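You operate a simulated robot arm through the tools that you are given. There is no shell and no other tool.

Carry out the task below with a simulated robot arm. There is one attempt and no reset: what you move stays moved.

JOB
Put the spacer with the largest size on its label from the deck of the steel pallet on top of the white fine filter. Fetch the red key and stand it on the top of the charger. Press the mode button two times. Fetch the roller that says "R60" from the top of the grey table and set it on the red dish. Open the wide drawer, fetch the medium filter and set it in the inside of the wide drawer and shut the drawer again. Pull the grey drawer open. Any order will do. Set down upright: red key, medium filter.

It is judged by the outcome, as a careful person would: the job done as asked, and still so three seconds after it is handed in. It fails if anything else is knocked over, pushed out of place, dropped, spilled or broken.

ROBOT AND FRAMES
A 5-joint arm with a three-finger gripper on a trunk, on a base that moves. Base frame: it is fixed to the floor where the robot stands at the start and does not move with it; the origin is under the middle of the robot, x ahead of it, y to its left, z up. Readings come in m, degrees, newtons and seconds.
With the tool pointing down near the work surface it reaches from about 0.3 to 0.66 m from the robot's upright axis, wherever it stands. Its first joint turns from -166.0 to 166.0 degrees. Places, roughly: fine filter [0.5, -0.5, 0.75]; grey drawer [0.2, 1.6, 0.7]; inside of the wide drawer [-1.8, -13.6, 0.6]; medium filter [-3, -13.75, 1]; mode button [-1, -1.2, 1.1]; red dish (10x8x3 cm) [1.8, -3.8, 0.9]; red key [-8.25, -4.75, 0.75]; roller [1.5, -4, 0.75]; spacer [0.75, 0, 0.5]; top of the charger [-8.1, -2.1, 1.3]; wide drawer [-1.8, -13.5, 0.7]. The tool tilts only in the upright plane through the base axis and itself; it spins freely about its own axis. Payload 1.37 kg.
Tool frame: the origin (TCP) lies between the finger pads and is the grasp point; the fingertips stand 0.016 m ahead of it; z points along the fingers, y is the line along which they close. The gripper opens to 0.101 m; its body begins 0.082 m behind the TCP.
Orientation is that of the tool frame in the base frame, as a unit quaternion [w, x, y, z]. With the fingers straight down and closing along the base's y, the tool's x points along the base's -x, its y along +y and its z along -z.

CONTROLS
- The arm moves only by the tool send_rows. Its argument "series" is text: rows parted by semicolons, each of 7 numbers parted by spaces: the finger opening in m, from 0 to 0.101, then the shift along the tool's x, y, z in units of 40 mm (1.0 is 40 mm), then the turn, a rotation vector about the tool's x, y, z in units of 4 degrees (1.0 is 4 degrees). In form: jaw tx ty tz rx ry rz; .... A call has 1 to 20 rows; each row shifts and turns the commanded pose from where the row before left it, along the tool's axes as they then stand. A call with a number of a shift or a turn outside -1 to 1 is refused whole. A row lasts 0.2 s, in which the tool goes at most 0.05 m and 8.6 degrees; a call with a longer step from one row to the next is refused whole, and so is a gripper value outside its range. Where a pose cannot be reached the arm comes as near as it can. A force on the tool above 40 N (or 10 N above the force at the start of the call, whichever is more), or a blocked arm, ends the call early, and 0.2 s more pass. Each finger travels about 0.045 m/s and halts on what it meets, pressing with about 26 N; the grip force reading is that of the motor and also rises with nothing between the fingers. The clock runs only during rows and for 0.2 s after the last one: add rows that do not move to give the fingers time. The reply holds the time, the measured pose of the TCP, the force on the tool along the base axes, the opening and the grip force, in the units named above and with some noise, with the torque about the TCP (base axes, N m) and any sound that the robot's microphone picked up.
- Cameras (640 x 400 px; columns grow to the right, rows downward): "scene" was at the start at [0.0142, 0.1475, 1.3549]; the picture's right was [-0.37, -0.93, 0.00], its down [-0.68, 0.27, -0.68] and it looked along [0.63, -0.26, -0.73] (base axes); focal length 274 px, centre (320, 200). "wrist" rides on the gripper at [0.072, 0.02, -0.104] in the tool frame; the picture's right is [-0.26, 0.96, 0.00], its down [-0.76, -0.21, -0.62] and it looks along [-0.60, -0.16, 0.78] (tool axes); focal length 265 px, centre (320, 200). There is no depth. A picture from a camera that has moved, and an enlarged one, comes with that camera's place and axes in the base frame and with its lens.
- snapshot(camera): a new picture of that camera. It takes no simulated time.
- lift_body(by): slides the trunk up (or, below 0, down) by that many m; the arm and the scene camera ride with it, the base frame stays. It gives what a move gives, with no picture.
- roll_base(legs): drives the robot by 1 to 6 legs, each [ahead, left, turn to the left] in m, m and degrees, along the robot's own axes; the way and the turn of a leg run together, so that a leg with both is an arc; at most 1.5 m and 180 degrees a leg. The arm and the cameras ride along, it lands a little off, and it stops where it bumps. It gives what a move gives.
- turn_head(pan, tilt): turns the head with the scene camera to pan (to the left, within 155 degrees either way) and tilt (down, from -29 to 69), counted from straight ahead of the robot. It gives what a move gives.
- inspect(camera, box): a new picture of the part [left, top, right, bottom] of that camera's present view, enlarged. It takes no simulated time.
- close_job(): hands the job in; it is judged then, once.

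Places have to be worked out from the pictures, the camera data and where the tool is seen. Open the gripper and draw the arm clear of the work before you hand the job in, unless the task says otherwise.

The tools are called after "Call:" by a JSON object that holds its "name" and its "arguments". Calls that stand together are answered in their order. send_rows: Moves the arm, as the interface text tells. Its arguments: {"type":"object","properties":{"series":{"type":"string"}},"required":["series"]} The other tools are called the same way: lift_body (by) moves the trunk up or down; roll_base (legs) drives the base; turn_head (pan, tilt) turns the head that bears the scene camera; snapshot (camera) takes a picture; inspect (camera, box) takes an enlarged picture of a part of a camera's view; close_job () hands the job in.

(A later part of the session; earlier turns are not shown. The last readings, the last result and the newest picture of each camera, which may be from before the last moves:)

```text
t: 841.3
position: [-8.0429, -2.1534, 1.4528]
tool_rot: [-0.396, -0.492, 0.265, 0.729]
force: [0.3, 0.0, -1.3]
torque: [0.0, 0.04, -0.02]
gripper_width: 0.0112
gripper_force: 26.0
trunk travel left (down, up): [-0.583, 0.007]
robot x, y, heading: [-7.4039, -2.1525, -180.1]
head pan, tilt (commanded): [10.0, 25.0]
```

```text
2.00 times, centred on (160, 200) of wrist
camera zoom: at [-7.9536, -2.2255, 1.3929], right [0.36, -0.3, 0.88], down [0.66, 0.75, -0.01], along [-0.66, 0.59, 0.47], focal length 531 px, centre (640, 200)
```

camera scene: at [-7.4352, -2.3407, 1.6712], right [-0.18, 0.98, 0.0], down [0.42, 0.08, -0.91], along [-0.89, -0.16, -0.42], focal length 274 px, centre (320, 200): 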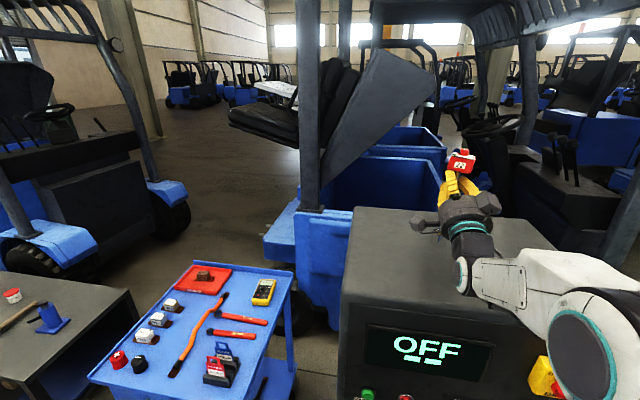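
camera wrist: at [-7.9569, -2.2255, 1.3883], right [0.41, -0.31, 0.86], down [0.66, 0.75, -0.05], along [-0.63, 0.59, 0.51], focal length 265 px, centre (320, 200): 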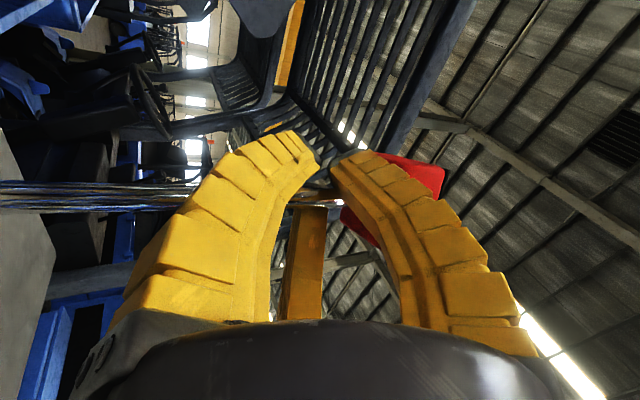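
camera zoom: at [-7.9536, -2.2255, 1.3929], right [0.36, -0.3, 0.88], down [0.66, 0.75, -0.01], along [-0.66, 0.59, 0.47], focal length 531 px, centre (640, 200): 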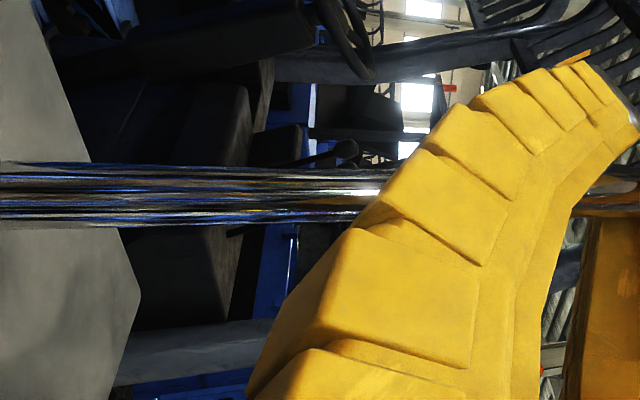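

Both cameras agree: upright within ~1°. I lower 2.5 cm and then approach the surface in ~1.5 mm steps, stopping at first contact.

Call:
{"name": "send_rows", "arguments": {"series": "0.0 0.16 -0.243 -0.118 0 0 0;0.0 0.16 -0.243 -0.118 0 0 0;0.0 0 0 0 0 0 0"}}

Call:
{"name": "send_rows", "arguments": {"series": "0.0 0.038 -0.058 -0.028 0 0 0;0.0 0 0 0 0 0 0;0.0 0 0 0 0 0 0"}}

Call:
{"name": "send_rows", "arguments": {"series": "0.0 0.025 -0.039 -0.019 0 0 0;0.0 0 0 0 0 0 0;0.0 0 0 0 0 0 0"}}

Call:
{"name": "send_rows", "arguments": {"series": "0.0 0.025 -0.039 -0.019 0 0 0;0.0 0 0 0 0 0 0;0.0 0 0 0 0 0 0"}}

```text
t: 842.1
position: [-8.0415, -2.1547, 1.4297]
tool_rot: [-0.397, -0.491, 0.263, 0.729]
force: [-0.1, 0.6, -2.4]
torque: [-0.01, 0.01, 0.02]
gripper_width: 0.0111
gripper_force: 26.1
trunk travel left (down, up): [-0.583, 0.007]
robot x, y, heading: [-7.4017, -2.1475, -179.7]
head pan, tilt (commanded): [10.0, 25.0]
```

```text
t: 842.9
position: [-8.0419, -2.1536, 1.4255]
tool_rot: [-0.396, -0.492, 0.265, 0.729]
force: [-0.2, -0.1, -1.6]
torque: [-0.01, 0.0, 0.02]
gripper_width: 0.011
gripper_force: 25.7
trunk travel left (down, up): [-0.583, 0.007]
robot x, y, heading: [-7.4065, -2.152, -179.9]
head pan, tilt (commanded): [10.0, 25.0]
```

```text
t: 843.7
position: [-8.0429, -2.1535, 1.4236]
tool_rot: [-0.396, -0.492, 0.265, 0.729]
force: [0.3, -0.2, -2.0]
torque: [-0.03, -0.02, 0.0]
gripper_width: 0.0111
gripper_force: 25.9
trunk travel left (down, up): [-0.583, 0.007]
robot x, y, heading: [-7.4038, -2.1517, -179.8]
head pan, tilt (commanded): [10.0, 25.0]
```

```text
t: 844.5
position: [-8.0417, -2.1536, 1.4204]
tool_rot: [-0.396, -0.491, 0.265, 0.729]
force: [0.1, 0.5, -2.0]
torque: [0.0, 0.03, -0.01]
gripper_width: 0.0108
gripper_force: 26.3
trunk travel left (down, up): [-0.583, 0.007]
robot x, y, heading: [-7.4068, -2.1473, -179.9]
head pan, tilt (commanded): [10.0, 25.0]
```

Still hanging (−2 N). Continue in 2 mm steps.

Call:
{"name": "send_rows", "arguments": {"series": "0.0 0.025 -0.039 -0.019 0 0 0;0.0 0 0 0 0 0 0;0.0 0 0 0 0 0 0"}}

Call:
{"name": "send_rows", "arguments": {"series": "0.0 0.025 -0.039 -0.019 0 0 0;0.0 0 0 0 0 0 0;0.0 0 0 0 0 0 0"}}

Call:
{"name": "send_rows", "arguments": {"series": "0.0 0.025 -0.039 -0.019 0 0 0;0.0 0 0 0 0 0 0;0.0 0 0 0 0 0 0"}}

```text
t: 845.3
position: [-8.0419, -2.1537, 1.4185]
tool_rot: [-0.396, -0.491, 0.265, 0.729]
force: [0.1, -0.3, -2.3]
torque: [0.0, -0.04, 0.0]
gripper_width: 0.0105
gripper_force: 26.5
trunk travel left (down, up): [-0.583, 0.007]
robot x, y, heading: [-7.4039, -2.1479, -180.0]
head pan, tilt (commanded): [10.0, 25.0]
```

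```text
t: 846.1
position: [-8.042, -2.1525, 1.4173]
tool_rot: [-0.397, -0.491, 0.264, 0.729]
force: [0.8, 0.5, -0.1]
torque: [0.02, -0.03, 0.01]
gripper_width: 0.0
gripper_force: 26.4
trunk travel left (down, up): [-0.583, 0.007]
robot x, y, heading: [-7.4034, -2.1504, -179.7]
head pan, tilt (commanded): [10.0, 25.0]
```

```text
t: 846.9
position: [-8.0415, -2.1527, 1.4146]
tool_rot: [-0.397, -0.491, 0.264, 0.73]
force: [-0.4, -0.3, 0.2]
torque: [0.0, 0.0, 0.03]
gripper_width: 0.0
gripper_force: 25.6
trunk travel left (down, up): [-0.583, 0.007]
robot x, y, heading: [-7.4057, -2.1489, -180.0]
head pan, tilt (commanded): [10.0, 25.0]
```

Contact again at z≈1.417, and the tips closed past the shaft. Let me see the key's state now.

Call:
{"name": "inspect", "arguments": {"camera": "scene", "box": [410, 130, 510, 270]}}

Call:
{"name": "inspect", "arguments": {"camera": "scene", "box": [440, 135, 510, 205]}}

Call:
{"name": "snapshot", "arguments": {"camera": "wrist"}}

```text
2.86 times, centred on (460, 200) of scene
camera zoom: at [-7.4349, -2.3406, 1.6712], right [-0.18, 0.98, 0.0], down [0.42, 0.08, -0.91], along [-0.89, -0.16, -0.42], focal length 782 px, centre (-80, 200)
```

zoom: 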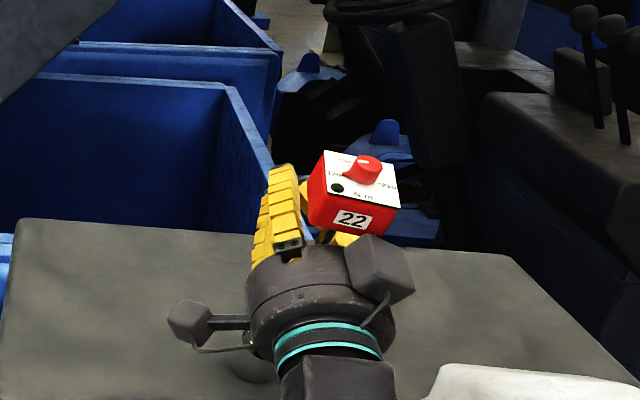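

```text
5.71 times, centred on (475, 170) of scene
camera zoom: at [-7.4349, -2.3406, 1.6712], right [-0.18, 0.98, 0.0], down [0.42, 0.08, -0.91], along [-0.89, -0.16, -0.42], focal length 1564 px, centre (-566, 371)
```

zoom: 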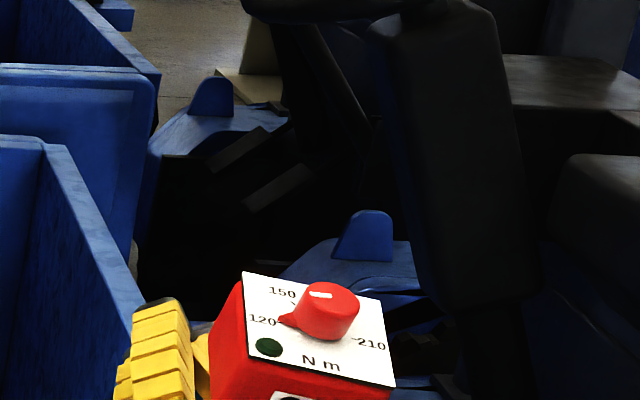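

```text
taken
camera wrist: at [-7.9533, -2.2252, 1.3545], right [0.36, -0.3, 0.88], down [0.66, 0.75, -0.01], along [-0.66, 0.59, 0.47], focal length 265 px, centre (320, 200)
```

wrist: 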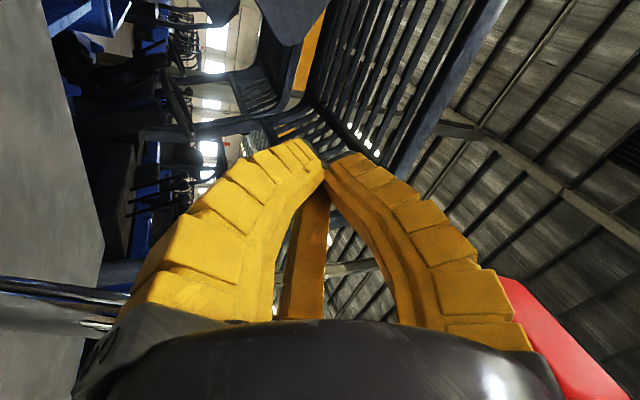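

The key is now caged but leaning ~25° toward me against the palm, foot on the charger. I'll push it upright by advancing the palm in small steps, with the closed fingers as a guard in front.

Call:
{"name": "send_rows", "arguments": {"series": "0.0 0.051 -0.08 0.232 0 0 0;0.0 0.051 -0.08 0.232 0 0 0;0.0 0.051 -0.08 0.232 0 0 0;0.0 0 0 0 0 0 0"}}

Call:
{"name": "inspect", "arguments": {"camera": "scene", "box": [410, 130, 510, 270]}}

Call:
{"name": "snapshot", "arguments": {"camera": "wrist"}}

```text
t: 847.9
position: [-8.0708, -2.1534, 1.4152]
tool_rot: [-0.396, -0.491, 0.264, 0.73]
force: [-0.1, 0.7, 0.1]
torque: [0.02, -0.02, 0.03]
gripper_width: 0.0001
gripper_force: 26.0
trunk travel left (down, up): [-0.583, 0.007]
robot x, y, heading: [-7.4099, -2.1522, -179.6]
head pan, tilt (commanded): [10.0, 25.0]
```

```text
2.86 times, centred on (460, 200) of scene
camera zoom: at [-7.4347, -2.3406, 1.6712], right [-0.18, 0.98, 0.0], down [0.42, 0.08, -0.91], along [-0.89, -0.16, -0.42], focal length 782 px, centre (-80, 200)
```

zoom: 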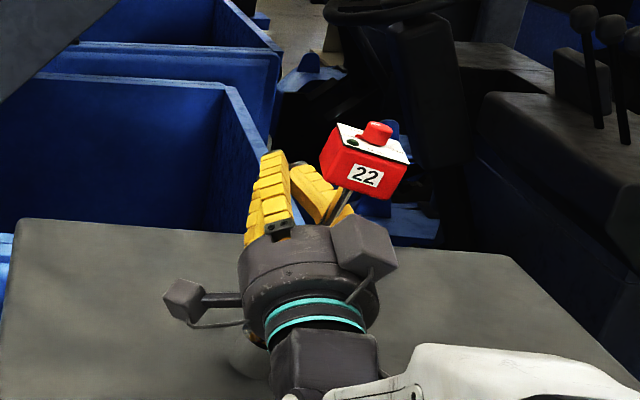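

```text
taken
camera wrist: at [-7.9829, -2.2254, 1.3546], right [0.36, -0.3, 0.88], down [0.66, 0.75, -0.01], along [-0.66, 0.59, 0.47], focal length 265 px, centre (320, 200)
```

wrist: 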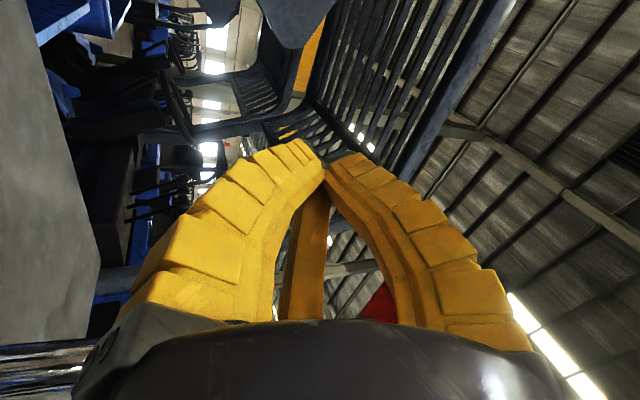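

Call:
{"name": "inspect", "arguments": {"camera": "scene", "box": [420, 215, 480, 275]}}

Call:
{"name": "inspect", "arguments": {"camera": "scene", "box": [440, 155, 510, 225]}}

```text
6.67 times, centred on (450, 245) of scene
camera zoom: at [-7.4347, -2.3406, 1.6712], right [-0.18, 0.98, 0.0], down [0.42, 0.08, -0.91], along [-0.89, -0.16, -0.42], focal length 1825 px, centre (-547, -100)
```

zoom: 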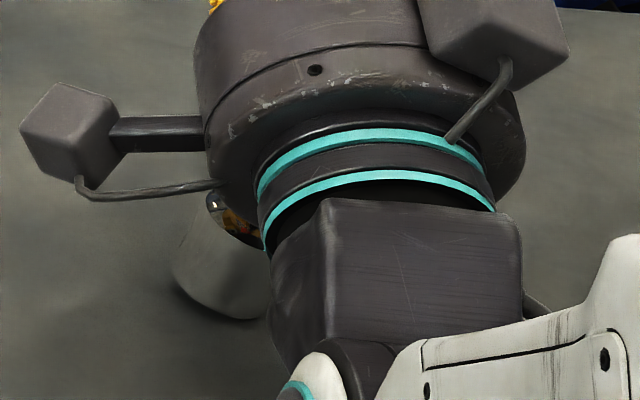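

```text
5.71 times, centred on (475, 190) of scene
camera zoom: at [-7.4347, -2.3406, 1.6712], right [-0.18, 0.98, 0.0], down [0.42, 0.08, -0.91], along [-0.89, -0.16, -0.42], focal length 1564 px, centre (-566, 257)
```

zoom: 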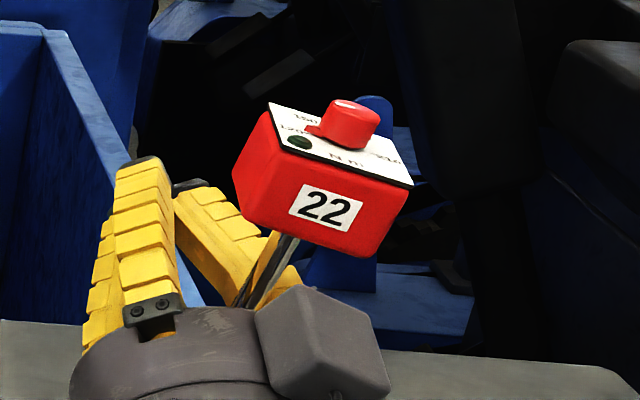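

The shaft now sits in the pocket between the right finger and the sensor box, leaning ~10° right onto the box. I push it upright by moving the gripper left in small steps.

Call:
{"name": "send_rows", "arguments": {"series": "0.0 0.105 0.069 0 0 0 0;0.0 0.105 0.069 0 0 0 0;0.0 0.105 0.069 0 0 0 0;0.0 0 0 0 0 0 0"}}

Call:
{"name": "inspect", "arguments": {"camera": "scene", "box": [420, 215, 480, 275]}}

Call:
{"name": "inspect", "arguments": {"camera": "scene", "box": [440, 155, 510, 225]}}

```text
t: 848.9
position: [-8.0707, -2.1613, 1.4152]
tool_rot: [-0.399, -0.493, 0.261, 0.728]
force: [0.1, 0.0, 0.3]
torque: [-0.02, -0.01, -0.03]
gripper_width: 0.0
gripper_force: 25.8
out of reach, approached as far as the arm can: row 3
trunk travel left (down, up): [-0.583, 0.007]
robot x, y, heading: [-7.4082, -2.1517, -179.9]
head pan, tilt (commanded): [10.0, 25.0]
```

```text
6.67 times, centred on (450, 245) of scene
camera zoom: at [-7.435, -2.3406, 1.6712], right [-0.18, 0.98, 0.0], down [0.42, 0.08, -0.91], along [-0.89, -0.16, -0.42], focal length 1825 px, centre (-547, -100)
```

zoom: 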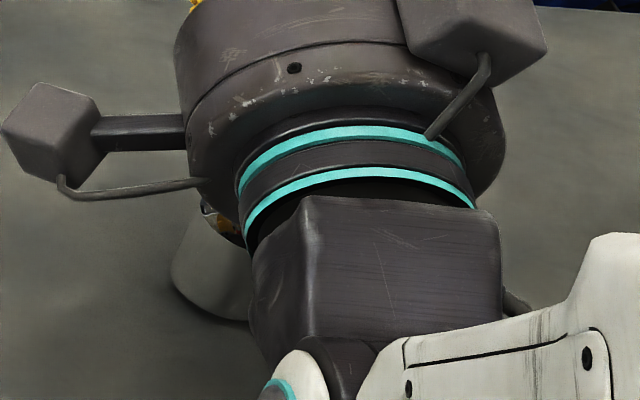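

```text
5.71 times, centred on (475, 190) of scene
camera zoom: at [-7.435, -2.3406, 1.6712], right [-0.18, 0.98, 0.0], down [0.42, 0.08, -0.91], along [-0.89, -0.16, -0.42], focal length 1564 px, centre (-566, 257)
```

zoom: 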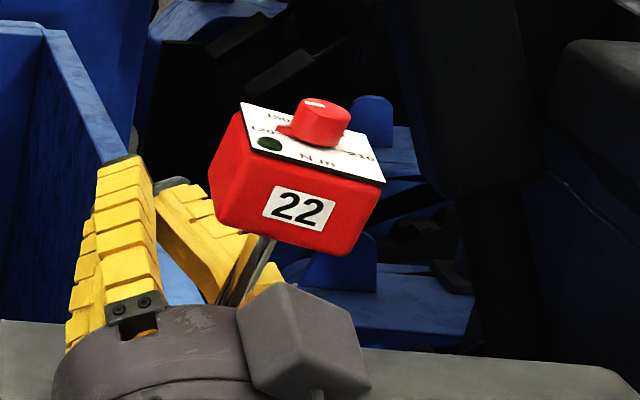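

Lean decreased from ~16° to ~12.6°. I continue pushing left using small base moves (1.5 cm).

Call:
{"name": "roll_base", "arguments": {"legs": [[0, 0.018, 0]]}}

Call:
{"name": "inspect", "arguments": {"camera": "scene", "box": [400, 140, 520, 280]}}

Call:
{"name": "snapshot", "arguments": {"camera": "wrist"}}

```text
t: 849.7
position: [-8.0715, -2.1802, 1.4158]
tool_rot: [-0.399, -0.493, 0.26, 0.728]
force: [0.9, -1.0, -0.3]
torque: [-0.05, 0.01, -0.04]
gripper_width: 0.0
gripper_force: 25.8
trunk travel left (down, up): [-0.583, 0.007]
robot x, y, heading: [-7.4099, -2.1691, -179.6]
head pan, tilt (commanded): [10.0, 25.0]
```

```text
2.86 times, centred on (460, 210) of scene
camera zoom: at [-7.435, -2.3603, 1.671], right [-0.18, 0.98, 0.0], down [0.42, 0.08, -0.91], along [-0.89, -0.16, -0.42], focal length 782 px, centre (-80, 171)
```

zoom: 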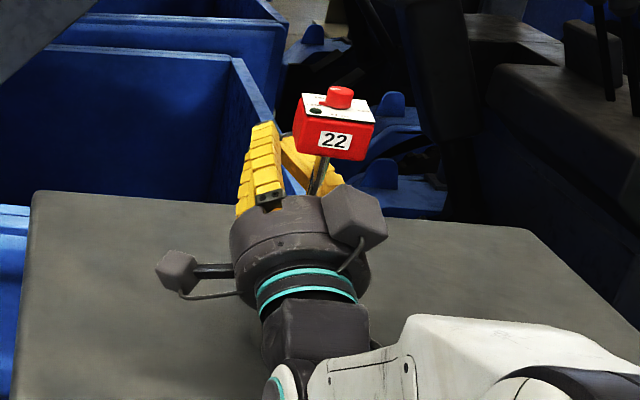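

```text
taken
camera wrist: at [-7.9824, -2.2507, 1.3545], right [0.36, -0.31, 0.88], down [0.66, 0.76, -0.01], along [-0.66, 0.58, 0.47], focal length 265 px, centre (320, 200)
```

wrist: 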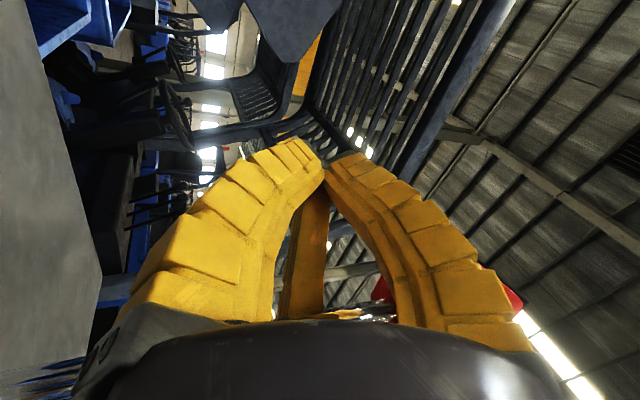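

Call:
{"name": "inspect", "arguments": {"camera": "scene", "box": [440, 155, 500, 215]}}

Call:
{"name": "inspect", "arguments": {"camera": "scene", "box": [420, 220, 480, 280]}}

```text
6.67 times, centred on (470, 185) of scene
camera zoom: at [-7.435, -2.3603, 1.671], right [-0.18, 0.98, 0.0], down [0.42, 0.08, -0.91], along [-0.89, -0.16, -0.42], focal length 1825 px, centre (-680, 300)
```

zoom: 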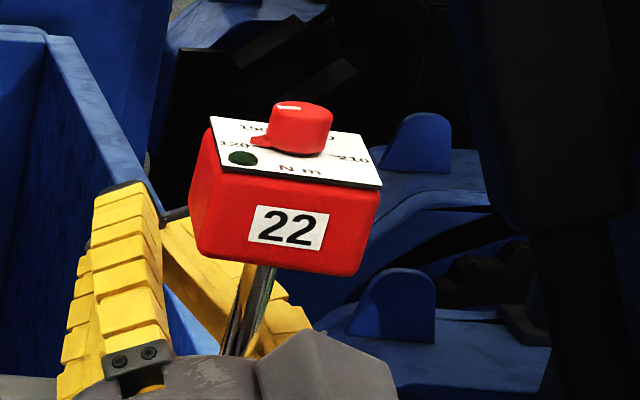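

```text
6.67 times, centred on (450, 250) of scene
camera zoom: at [-7.435, -2.3603, 1.671], right [-0.18, 0.98, 0.0], down [0.42, 0.08, -0.91], along [-0.89, -0.16, -0.42], focal length 1825 px, centre (-547, -133)
```

zoom: 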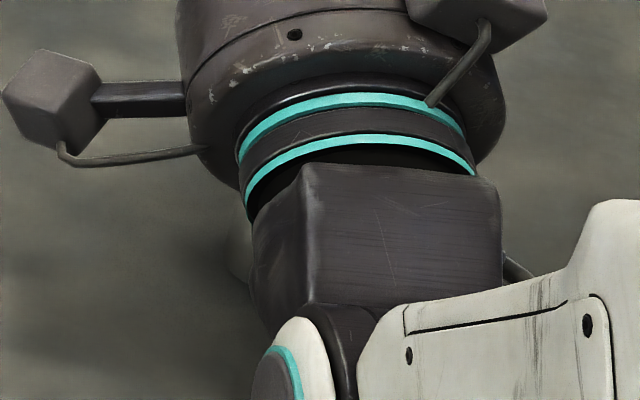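

Side lean is now within ~1°; there's still ~7° lean toward me. I push outward 1 cm and check.

Call:
{"name": "send_rows", "arguments": {"series": "0.0 0.025 -0.04 0.116 0 0 0;0.0 0.025 -0.04 0.116 0 0 0;0.0 0 0 0 0 0 0"}}

Call:
{"name": "inspect", "arguments": {"camera": "scene", "box": [440, 155, 500, 215]}}

```text
t: 850.5
position: [-8.0814, -2.1795, 1.4163]
tool_rot: [-0.399, -0.494, 0.26, 0.728]
force: [0.3, -0.2, -0.1]
torque: [-0.02, -0.04, -0.01]
gripper_width: 0.0002
gripper_force: 26.8
trunk travel left (down, up): [-0.583, 0.007]
robot x, y, heading: [-7.4072, -2.1691, -180.0]
head pan, tilt (commanded): [10.0, 25.0]
```

```text
6.67 times, centred on (470, 185) of scene
camera zoom: at [-7.4348, -2.3588, 1.6712], right [-0.18, 0.98, 0.0], down [0.42, 0.08, -0.91], along [-0.89, -0.16, -0.42], focal length 1825 px, centre (-680, 300)
```

zoom: 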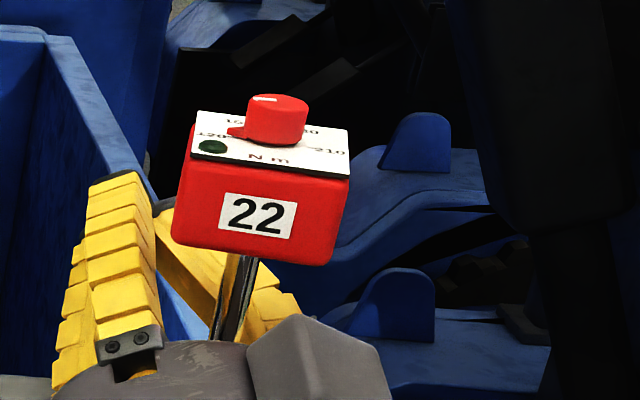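

Call:
{"name": "send_rows", "arguments": {"series": "0.0 0.025 -0.04 0.116 0 0 0;0.0 0.012 -0.02 0.058 0 0 0;0.0 0 0 0 0 0 0"}}

Call:
{"name": "inspect", "arguments": {"camera": "scene", "box": [440, 155, 500, 215]}}

Call:
{"name": "snapshot", "arguments": {"camera": "scene"}}

```text
t: 851.3
position: [-8.0884, -2.1796, 1.416]
tool_rot: [-0.399, -0.493, 0.261, 0.728]
force: [0.3, -0.3, -0.2]
torque: [0.0, 0.0, -0.02]
gripper_width: 0.0001
gripper_force: 26.1
trunk travel left (down, up): [-0.583, 0.007]
robot x, y, heading: [-7.4092, -2.1675, -179.7]
head pan, tilt (commanded): [10.0, 25.0]
```

```text
6.67 times, centred on (470, 185) of scene
camera zoom: at [-7.435, -2.3587, 1.6712], right [-0.18, 0.98, 0.0], down [0.42, 0.08, -0.91], along [-0.89, -0.16, -0.42], focal length 1825 px, centre (-680, 300)
```

zoom: 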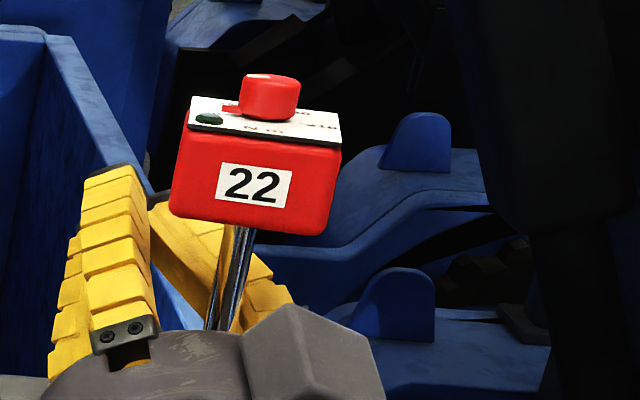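

```text
taken
camera scene: at [-7.435, -2.3587, 1.6712], right [-0.18, 0.98, 0.0], down [0.42, 0.08, -0.91], along [-0.89, -0.16, -0.42], focal length 274 px, centre (320, 200)
```

scene: 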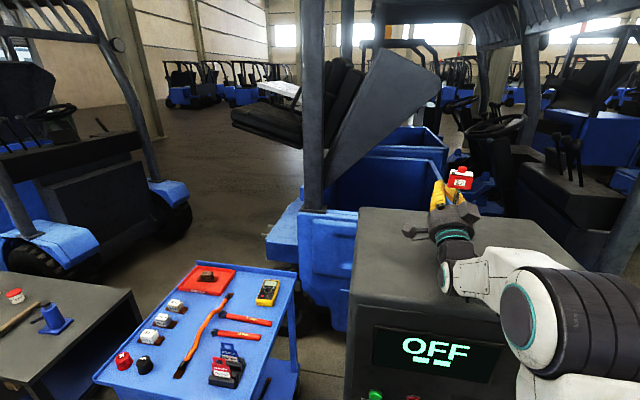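

Fore-aft is now upright within ~1.5°, and sideways within 2°. I test stability by retreating the gripper 5 mm.

Call:
{"name": "send_rows", "arguments": {"series": "0.0 -0.025 0.04 -0.116 0 0 0;0.0 0 0 0 0 0 0;0.0 0 0 0 0 0 0"}}

Call:
{"name": "inspect", "arguments": {"camera": "scene", "box": [440, 155, 500, 215]}}

```text
t: 852.1
position: [-8.0845, -2.179, 1.4158]
tool_rot: [-0.399, -0.494, 0.26, 0.728]
force: [0.7, -0.4, 0.5]
torque: [0.01, -0.08, -0.02]
gripper_width: 0.0001
gripper_force: 25.8
trunk travel left (down, up): [-0.583, 0.007]
robot x, y, heading: [-7.4065, -2.167, -179.8]
head pan, tilt (commanded): [10.0, 25.0]
```

```text
6.67 times, centred on (470, 185) of scene
camera zoom: at [-7.4348, -2.3588, 1.6712], right [-0.18, 0.98, 0.0], down [0.42, 0.08, -0.91], along [-0.89, -0.16, -0.42], focal length 1825 px, centre (-680, 300)
```

zoom: 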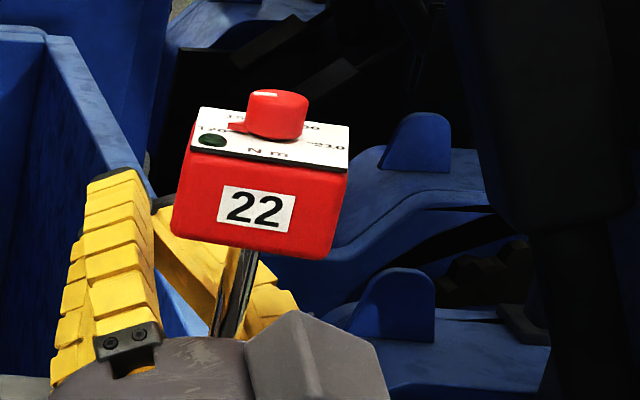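

The key moves with the gripper both ways, so it's still caged near the palm. I fine-tune to fully upright: advance 3 mm and shift 6 mm right, then check.

Call:
{"name": "send_rows", "arguments": {"series": "0.0 0.018 -0.03 0.087 0 0 0;0.0 0 0 0 0 0 0"}}

Call:
{"name": "roll_base", "arguments": {"legs": [[0, -0.006, 0]]}}

Call:
{"name": "inspect", "arguments": {"camera": "scene", "box": [440, 155, 500, 215]}}

Call:
{"name": "snapshot", "arguments": {"camera": "wrist"}}

```text
t: 852.7
position: [-8.0882, -2.1775, 1.4159]
tool_rot: [-0.399, -0.493, 0.261, 0.728]
force: [0.5, 0.4, -0.1]
torque: [0.0, -0.06, 0.01]
gripper_width: 0.0003
gripper_force: 26.1
trunk travel left (down, up): [-0.583, 0.007]
robot x, y, heading: [-7.4022, -2.1676, -179.7]
head pan, tilt (commanded): [10.0, 25.0]
```

```text
t: 853.4
position: [-8.0885, -2.172, 1.4155]
tool_rot: [-0.399, -0.493, 0.262, 0.727]
force: [0.2, 0.8, 0.2]
torque: [-0.01, 0.0, 0.0]
gripper_width: 0.0
gripper_force: 26.5
trunk travel left (down, up): [-0.583, 0.007]
robot x, y, heading: [-7.4054, -2.1649, -179.8]
head pan, tilt (commanded): [10.0, 25.0]
```

```text
6.67 times, centred on (470, 185) of scene
camera zoom: at [-7.4349, -2.3521, 1.6712], right [-0.18, 0.98, 0.0], down [0.42, 0.07, -0.91], along [-0.89, -0.16, -0.42], focal length 1825 px, centre (-680, 300)
```

zoom: 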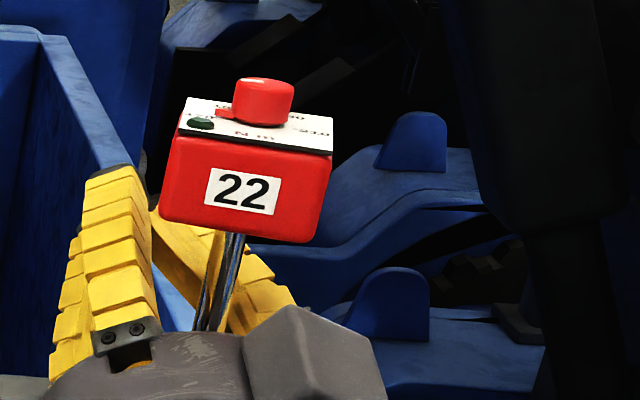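

```text
taken
camera wrist: at [-7.9988, -2.243, 1.3548], right [0.36, -0.3, 0.88], down [0.66, 0.76, -0.01], along [-0.66, 0.58, 0.47], focal length 265 px, centre (320, 200)
```

wrist: 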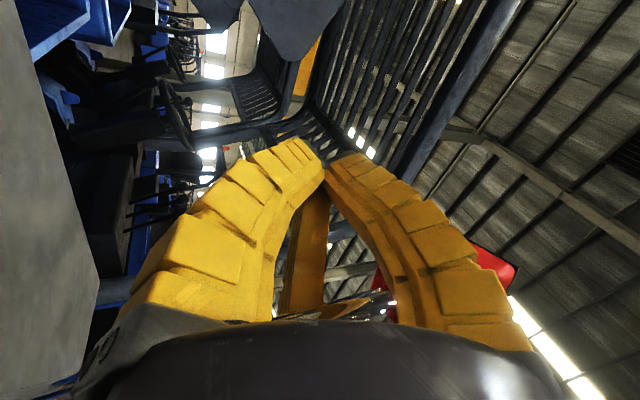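

Now upright within ~1° both ways. Open slightly (to 15 mm) and check.

Call:
{"name": "send_rows", "arguments": {"series": "0.003 0 0 0 0 0 0;0.006 0 0 0 0 0 0;0.009 0 0 0 0 0 0;0.012 0 0 0 0 0 0;0.015 0 0 0 0 0 0;0.015 0 0 0 0 0 0"}}

Call:
{"name": "inspect", "arguments": {"camera": "scene", "box": [440, 155, 500, 215]}}

Call:
{"name": "snapshot", "arguments": {"camera": "wrist"}}

```text
t: 854.8
position: [-8.0883, -2.1712, 1.4151]
tool_rot: [-0.399, -0.493, 0.26, 0.728]
force: [-0.1, 0.2, 0.0]
torque: [-0.01, 0.0, 0.0]
gripper_width: 0.0209
gripper_force: 3.6
trunk travel left (down, up): [-0.583, 0.007]
robot x, y, heading: [-7.407, -2.1593, -179.9]
head pan, tilt (commanded): [10.0, 25.0]
```

```text
6.67 times, centred on (470, 185) of scene
camera zoom: at [-7.4349, -2.3527, 1.6712], right [-0.18, 0.98, 0.0], down [0.42, 0.08, -0.91], along [-0.89, -0.16, -0.42], focal length 1825 px, centre (-680, 300)
```

zoom: 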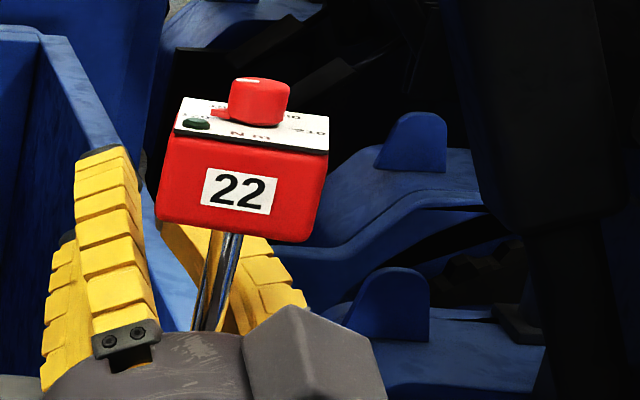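

```text
taken
camera wrist: at [-7.9989, -2.2434, 1.3548], right [0.36, -0.3, 0.88], down [0.66, 0.76, -0.01], along [-0.66, 0.58, 0.47], focal length 265 px, centre (320, 200)
```

wrist: 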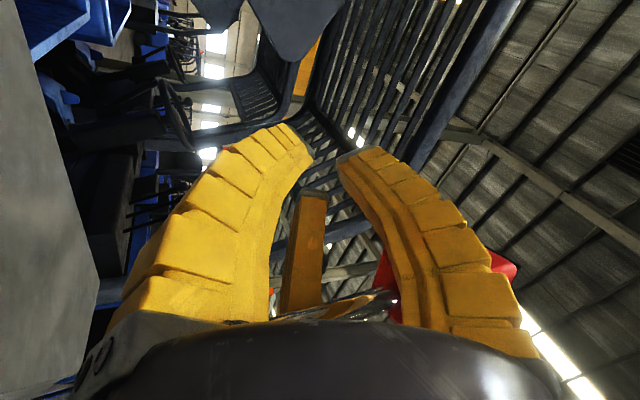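

It stays upright. Continue opening to 50 mm.

Call:
{"name": "send_rows", "arguments": {"series": "0.02 0 0 0 0 0 0;0.024 0 0 0 0 0 0;0.028 0 0 0 0 0 0;0.032 0 0 0 0 0 0;0.036 0 0 0 0 0 0;0.04 0 0 0 0 0 0;0.044 0 0 0 0 0 0;0.048 0 0 0 0 0 0;0.05 0 0 0 0 0 0"}}

Call:
{"name": "inspect", "arguments": {"camera": "scene", "box": [440, 155, 500, 215]}}

Call:
{"name": "snapshot", "arguments": {"camera": "wrist"}}

```text
t: 856.8
position: [-8.088, -2.1721, 1.4162]
tool_rot: [-0.399, -0.493, 0.26, 0.728]
force: [-0.2, 0.5, -0.1]
torque: [0.0, -0.03, 0.0]
gripper_width: 0.0538
gripper_force: 2.6
trunk travel left (down, up): [-0.583, 0.007]
robot x, y, heading: [-7.4049, -2.1614, -179.7]
head pan, tilt (commanded): [10.0, 25.0]
```

```text
6.67 times, centred on (470, 185) of scene
camera zoom: at [-7.4349, -2.3527, 1.6712], right [-0.18, 0.98, 0.0], down [0.42, 0.08, -0.91], along [-0.89, -0.16, -0.42], focal length 1825 px, centre (-680, 300)
```

zoom: 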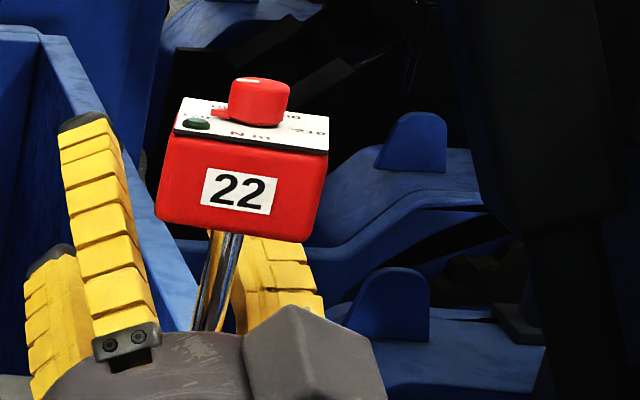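

```text
taken
camera wrist: at [-7.9988, -2.2434, 1.3548], right [0.36, -0.3, 0.88], down [0.66, 0.76, -0.01], along [-0.66, 0.58, 0.47], focal length 265 px, centre (320, 200)
```

wrist: 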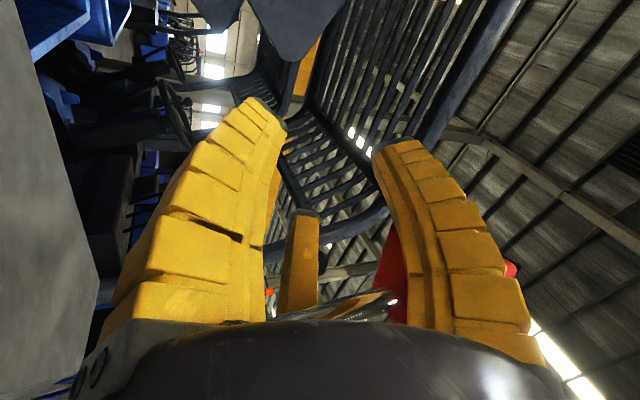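

Still standing unchanged with the fingers open. Open fully, then retreat straight back slowly.

Call:
{"name": "send_rows", "arguments": {"series": "0.056 0 0 0 0 0 0;0.062 0 0 0 0 0 0;0.068 0 0 0 0 0 0;0.074 0 0 0 0 0 0;0.08 0 0 0 0 0 0;0.086 0 0 0 0 0 0;0.092 0 0 0 0 0 0;0.098 0 0 0 0 0 0;0.101 0 0 0 0 0 0;0.101 0 0 0 0 0 0"}}

Call:
{"name": "inspect", "arguments": {"camera": "scene", "box": [410, 140, 510, 260]}}

Call:
{"name": "snapshot", "arguments": {"camera": "wrist"}}

```text
t: 859.0
position: [-8.088, -2.1725, 1.4154]
tool_rot: [-0.399, -0.493, 0.261, 0.728]
force: [0.4, -0.1, 0.1]
torque: [0.01, -0.01, -0.02]
gripper_width: 0.1007
gripper_force: 0.1
trunk travel left (down, up): [-0.583, 0.007]
robot x, y, heading: [-7.4059, -2.166, -179.9]
head pan, tilt (commanded): [10.0, 25.0]
```

```text
3.33 times, centred on (460, 200) of scene
camera zoom: at [-7.4349, -2.3527, 1.6712], right [-0.18, 0.98, 0.0], down [0.42, 0.08, -0.91], along [-0.89, -0.16, -0.42], focal length 912 px, centre (-147, 200)
```

zoom: 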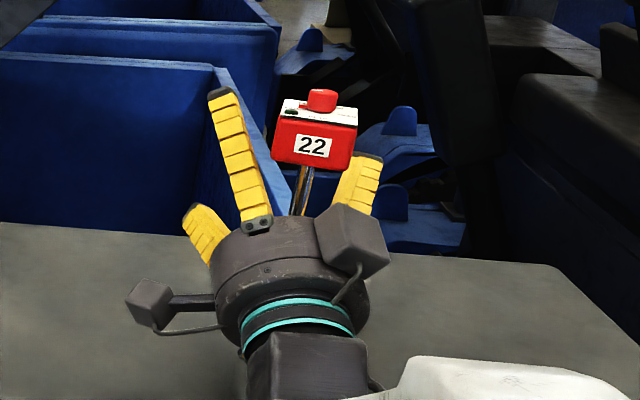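

```text
taken
camera wrist: at [-7.9988, -2.2434, 1.3548], right [0.36, -0.3, 0.88], down [0.66, 0.76, -0.01], along [-0.66, 0.58, 0.47], focal length 265 px, centre (320, 200)
```

wrist: 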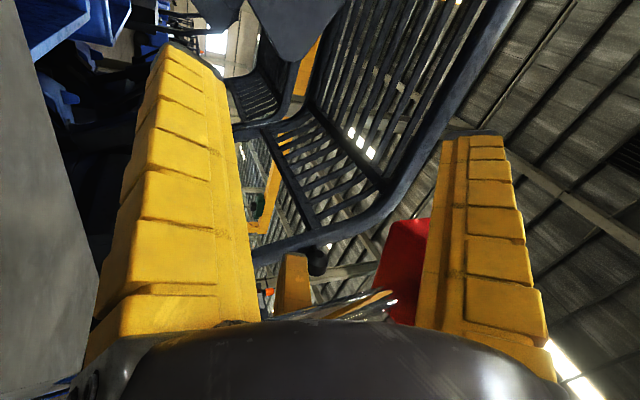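

Fingers are open around it and the key is still upright. Retreat 1 cm slowly and check.

Call:
{"name": "send_rows", "arguments": {"series": "0.101 -0.012 0.02 -0.058 0 0 0;0.101 -0.012 0.02 -0.058 0 0 0;0.101 -0.012 0.02 -0.058 0 0 0;0.101 -0.012 0.02 -0.058 0 0 0;0.101 0 0 0 0 0 0"}}

Call:
{"name": "inspect", "arguments": {"camera": "scene", "box": [410, 140, 510, 260]}}

```text
t: 860.2
position: [-8.0781, -2.1727, 1.4154]
tool_rot: [-0.398, -0.493, 0.261, 0.728]
force: [-0.3, 1.0, -1.0]
torque: [-0.01, -0.01, -0.03]
gripper_width: 0.1007
gripper_force: 0.0
trunk travel left (down, up): [-0.583, 0.007]
robot x, y, heading: [-7.4045, -2.1639, -180.3]
head pan, tilt (commanded): [10.0, 25.0]
```

```text
3.33 times, centred on (460, 200) of scene
camera zoom: at [-7.435, -2.3527, 1.6712], right [-0.18, 0.98, 0.0], down [0.42, 0.08, -0.91], along [-0.89, -0.16, -0.42], focal length 912 px, centre (-147, 200)
```

zoom: 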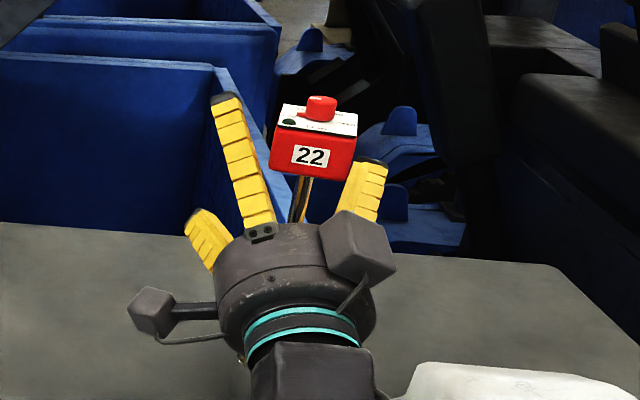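

The key followed back by ~3°, which could simply be it settling to upright from a slight outward lean. Retreat another 6 mm and see if it stops following.

Call:
{"name": "send_rows", "arguments": {"series": "0.101 -0.012 0.02 -0.058 0 0 0;0.101 -0.012 0.02 -0.058 0 0 0;0.101 0 0 0 0 0 0;0.101 0 0 0 0 0 0"}}

Call:
{"name": "inspect", "arguments": {"camera": "scene", "box": [410, 140, 510, 260]}}

Call:
{"name": "inspect", "arguments": {"camera": "scene", "box": [440, 155, 500, 215]}}

```text
t: 861.2
position: [-8.0736, -2.1721, 1.4156]
tool_rot: [-0.399, -0.493, 0.261, 0.728]
force: [0.2, 0.4, 0.4]
torque: [-0.01, -0.02, 0.02]
gripper_width: 0.1006
gripper_force: 0.1
trunk travel left (down, up): [-0.583, 0.007]
robot x, y, heading: [-7.4038, -2.1637, -179.5]
head pan, tilt (commanded): [10.0, 25.0]
```

```text
3.33 times, centred on (460, 200) of scene
camera zoom: at [-7.4349, -2.3527, 1.6712], right [-0.18, 0.98, 0.0], down [0.42, 0.08, -0.91], along [-0.89, -0.16, -0.42], focal length 912 px, centre (-147, 200)
```

zoom: 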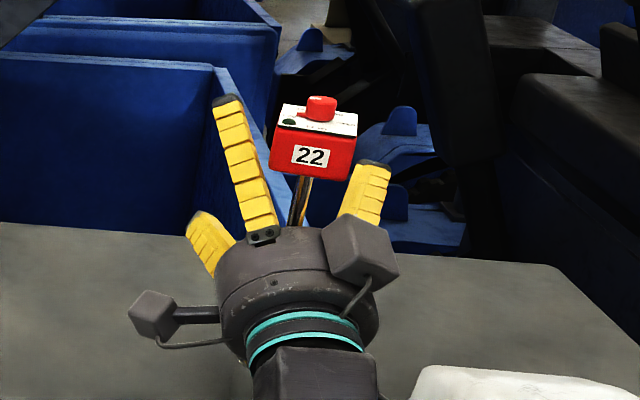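

```text
6.67 times, centred on (470, 185) of scene
camera zoom: at [-7.4349, -2.3527, 1.6712], right [-0.18, 0.98, 0.0], down [0.42, 0.08, -0.91], along [-0.89, -0.16, -0.42], focal length 1825 px, centre (-680, 300)
```

zoom: 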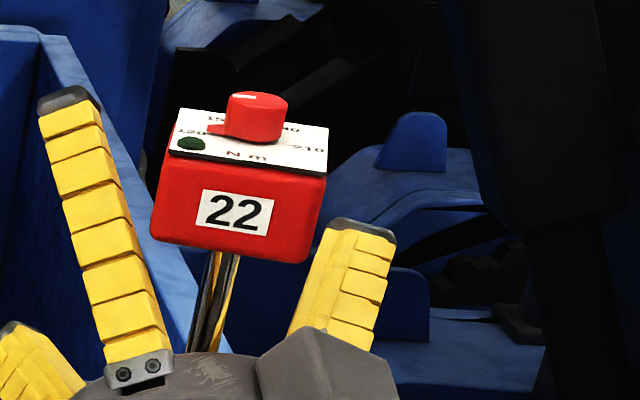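

The block did not move this time — it's standing by itself. I retreat another 2 cm slowly and confirm.

Call:
{"name": "send_rows", "arguments": {"series": "0.101 -0.012 0.02 -0.058 0 0 0;0.101 -0.012 0.02 -0.058 0 0 0;0.101 -0.025 0.04 -0.116 0 0 0;0.101 -0.025 0.04 -0.116 0 0 0;0.101 -0.025 0.04 -0.116 0 0 0;0.101 0 0 0 0 0 0"}}

Call:
{"name": "inspect", "arguments": {"camera": "scene", "box": [410, 140, 510, 260]}}

Call:
{"name": "snapshot", "arguments": {"camera": "wrist"}}

```text
t: 862.6
position: [-8.0539, -2.1718, 1.416]
tool_rot: [-0.398, -0.493, 0.261, 0.728]
force: [0.1, 0.6, 0.2]
torque: [0.02, 0.0, 0.0]
gripper_width: 0.1006
gripper_force: 0.0
trunk travel left (down, up): [-0.583, 0.007]
robot x, y, heading: [-7.4049, -2.1603, -179.7]
head pan, tilt (commanded): [10.0, 25.0]
```

```text
3.33 times, centred on (460, 200) of scene
camera zoom: at [-7.435, -2.3527, 1.6712], right [-0.18, 0.98, 0.0], down [0.42, 0.08, -0.91], along [-0.89, -0.16, -0.42], focal length 912 px, centre (-147, 200)
```

zoom: 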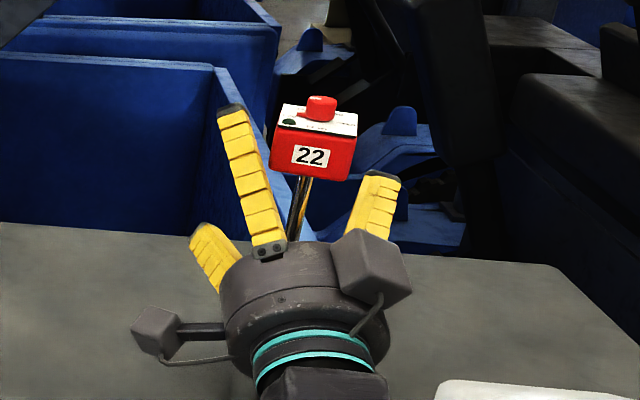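

```text
taken
camera wrist: at [-7.9641, -2.2434, 1.3548], right [0.36, -0.3, 0.88], down [0.65, 0.76, -0.01], along [-0.66, 0.58, 0.47], focal length 265 px, centre (320, 200)
```

wrist: 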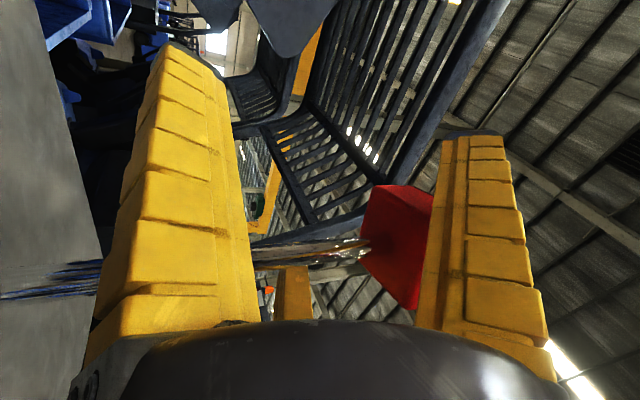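

Confirmed: it stands freely. I keep retreating carefully out of the way.

Call:
{"name": "send_rows", "arguments": {"series": "0.101 -0.025 0.04 -0.116 0 0 0;0.101 -0.025 0.04 -0.116 0 0 0;0.101 -0.025 0.04 -0.116 0 0 0;0.101 -0.025 0.04 -0.116 0 0 0;0.101 -0.025 0.04 -0.116 0 0 0;0.101 -0.025 0.04 -0.116 0 0 0;0.101 0 0 0 0 0 0"}}

Call:
{"name": "inspect", "arguments": {"camera": "scene", "box": [410, 140, 510, 260]}}

Call:
{"name": "snapshot", "arguments": {"camera": "wrist"}}

```text
t: 864.2
position: [-8.024, -2.1719, 1.4162]
tool_rot: [-0.399, -0.493, 0.261, 0.727]
force: [0.4, 0.1, -1.1]
torque: [-0.01, 0.03, -0.02]
gripper_width: 0.1004
gripper_force: 0.1
trunk travel left (down, up): [-0.583, 0.007]
robot x, y, heading: [-7.4061, -2.1637, -179.8]
head pan, tilt (commanded): [10.0, 25.0]
```

```text
3.33 times, centred on (460, 200) of scene
camera zoom: at [-7.435, -2.3527, 1.6712], right [-0.18, 0.98, 0.0], down [0.42, 0.08, -0.91], along [-0.89, -0.16, -0.42], focal length 912 px, centre (-147, 200)
```

zoom: 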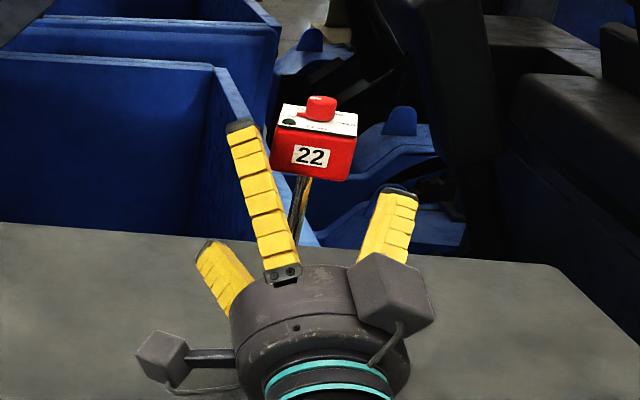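

```text
taken
camera wrist: at [-7.9345, -2.2428, 1.3549], right [0.36, -0.3, 0.88], down [0.66, 0.76, -0.01], along [-0.66, 0.58, 0.47], focal length 265 px, centre (320, 200)
```

wrist: 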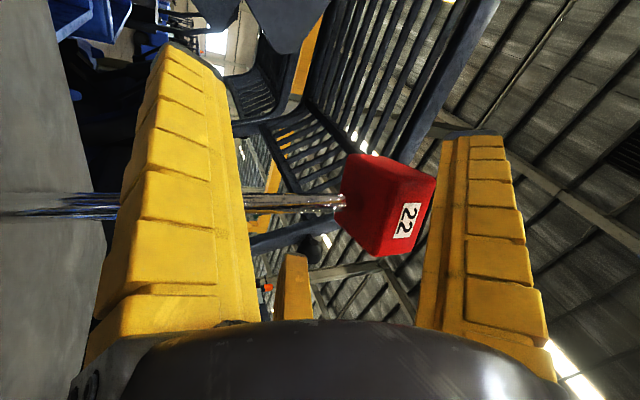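

Unchanged. Continue retreating 8 cm.

Call:
{"name": "send_rows", "arguments": {"series": "0.101 -0.025 0.04 -0.116 0 0 0;0.101 -0.025 0.04 -0.116 0 0 0;0.101 -0.025 0.04 -0.116 0 0 0;0.101 -0.025 0.04 -0.116 0 0 0;0.101 -0.025 0.04 -0.116 0 0 0;0.101 -0.025 0.04 -0.116 0 0 0;0.101 -0.025 0.04 -0.116 0 0 0;0.101 -0.025 0.04 -0.116 0 0 0;0.101 -0.049 0.081 -0.231 0 0 0;0.101 -0.049 0.081 -0.231 0 0 0;0.101 -0.049 0.081 -0.231 0 0 0;0.101 -0.049 0.081 -0.231 0 0 0;0.101 0 0 0 0 0 0"}}

Call:
{"name": "inspect", "arguments": {"camera": "scene", "box": [400, 130, 540, 280]}}

Call:
{"name": "snapshot", "arguments": {"camera": "wrist"}}

```text
t: 867.0
position: [-7.9447, -2.1718, 1.416]
tool_rot: [-0.399, -0.494, 0.26, 0.728]
force: [-0.6, -0.4, 0.8]
torque: [-0.02, 0.01, 0.02]
gripper_width: 0.1009
gripper_force: 0.1
trunk travel left (down, up): [-0.583, 0.007]
robot x, y, heading: [-7.4051, -2.1637, -179.7]
head pan, tilt (commanded): [10.0, 25.0]
```

```text
2.67 times, centred on (470, 205) of scene
camera zoom: at [-7.4351, -2.3527, 1.6712], right [-0.18, 0.98, 0.0], down [0.42, 0.08, -0.91], along [-0.89, -0.16, -0.42], focal length 730 px, centre (-80, 187)
```

zoom: 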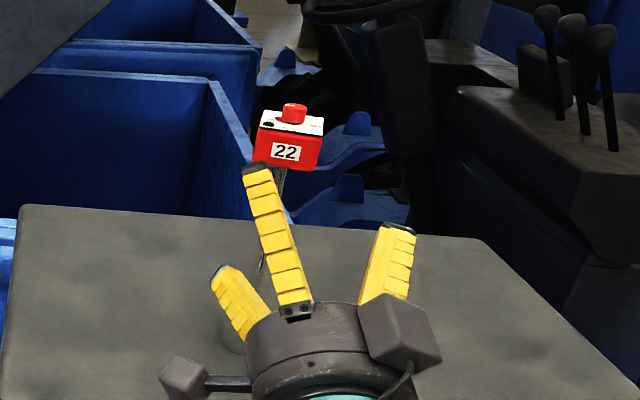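

```text
taken
camera wrist: at [-7.8549, -2.2418, 1.3546], right [0.36, -0.3, 0.88], down [0.65, 0.76, -0.01], along [-0.66, 0.58, 0.47], focal length 265 px, centre (320, 200)
```

wrist: 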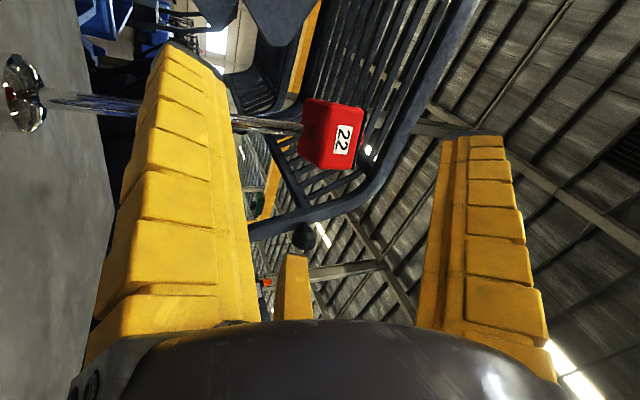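

The key stands alone on the charger. I back the base away and inspect it from a clear view.

Call:
{"name": "roll_base", "arguments": {"legs": [[-0.35, 0, 0]]}}

Call:
{"name": "snapshot", "arguments": {"camera": "scene"}}

Call:
{"name": "inspect", "arguments": {"camera": "scene", "box": [370, 130, 510, 280]}}

```text
t: 869.3
position: [-7.5939, -2.17, 1.4159]
tool_rot: [-0.4, -0.494, 0.259, 0.727]
force: [0.5, -0.7, 0.4]
torque: [0.0, 0.0, 0.01]
gripper_width: 0.1009
gripper_force: 0.0
trunk travel left (down, up): [-0.583, 0.007]
robot x, y, heading: [-7.0542, -2.1577, -179.6]
head pan, tilt (commanded): [10.0, 25.0]
```

```text
taken
camera scene: at [-7.0836, -2.3509, 1.6712], right [-0.18, 0.98, 0.0], down [0.42, 0.08, -0.91], along [-0.89, -0.16, -0.42], focal length 274 px, centre (320, 200)
```

scene: 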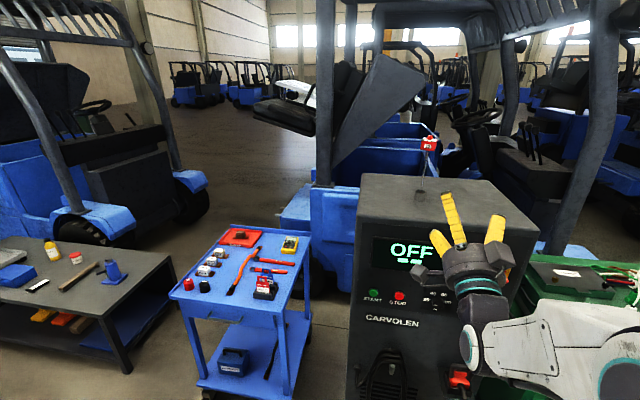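

```text
2.67 times, centred on (440, 205) of scene
camera zoom: at [-7.0836, -2.3509, 1.6712], right [-0.18, 0.98, 0.0], down [0.42, 0.08, -0.91], along [-0.89, -0.16, -0.42], focal length 730 px, centre (0, 187)
```

zoom: 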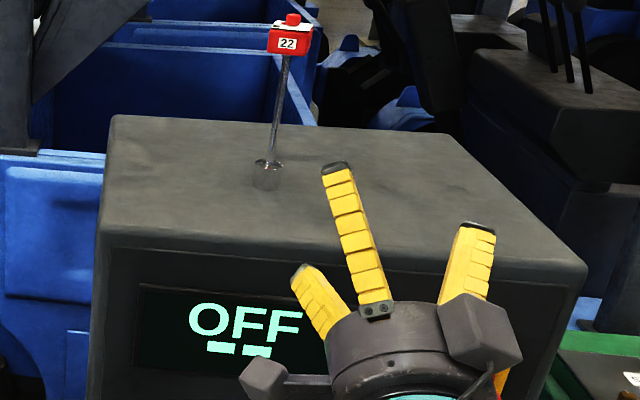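

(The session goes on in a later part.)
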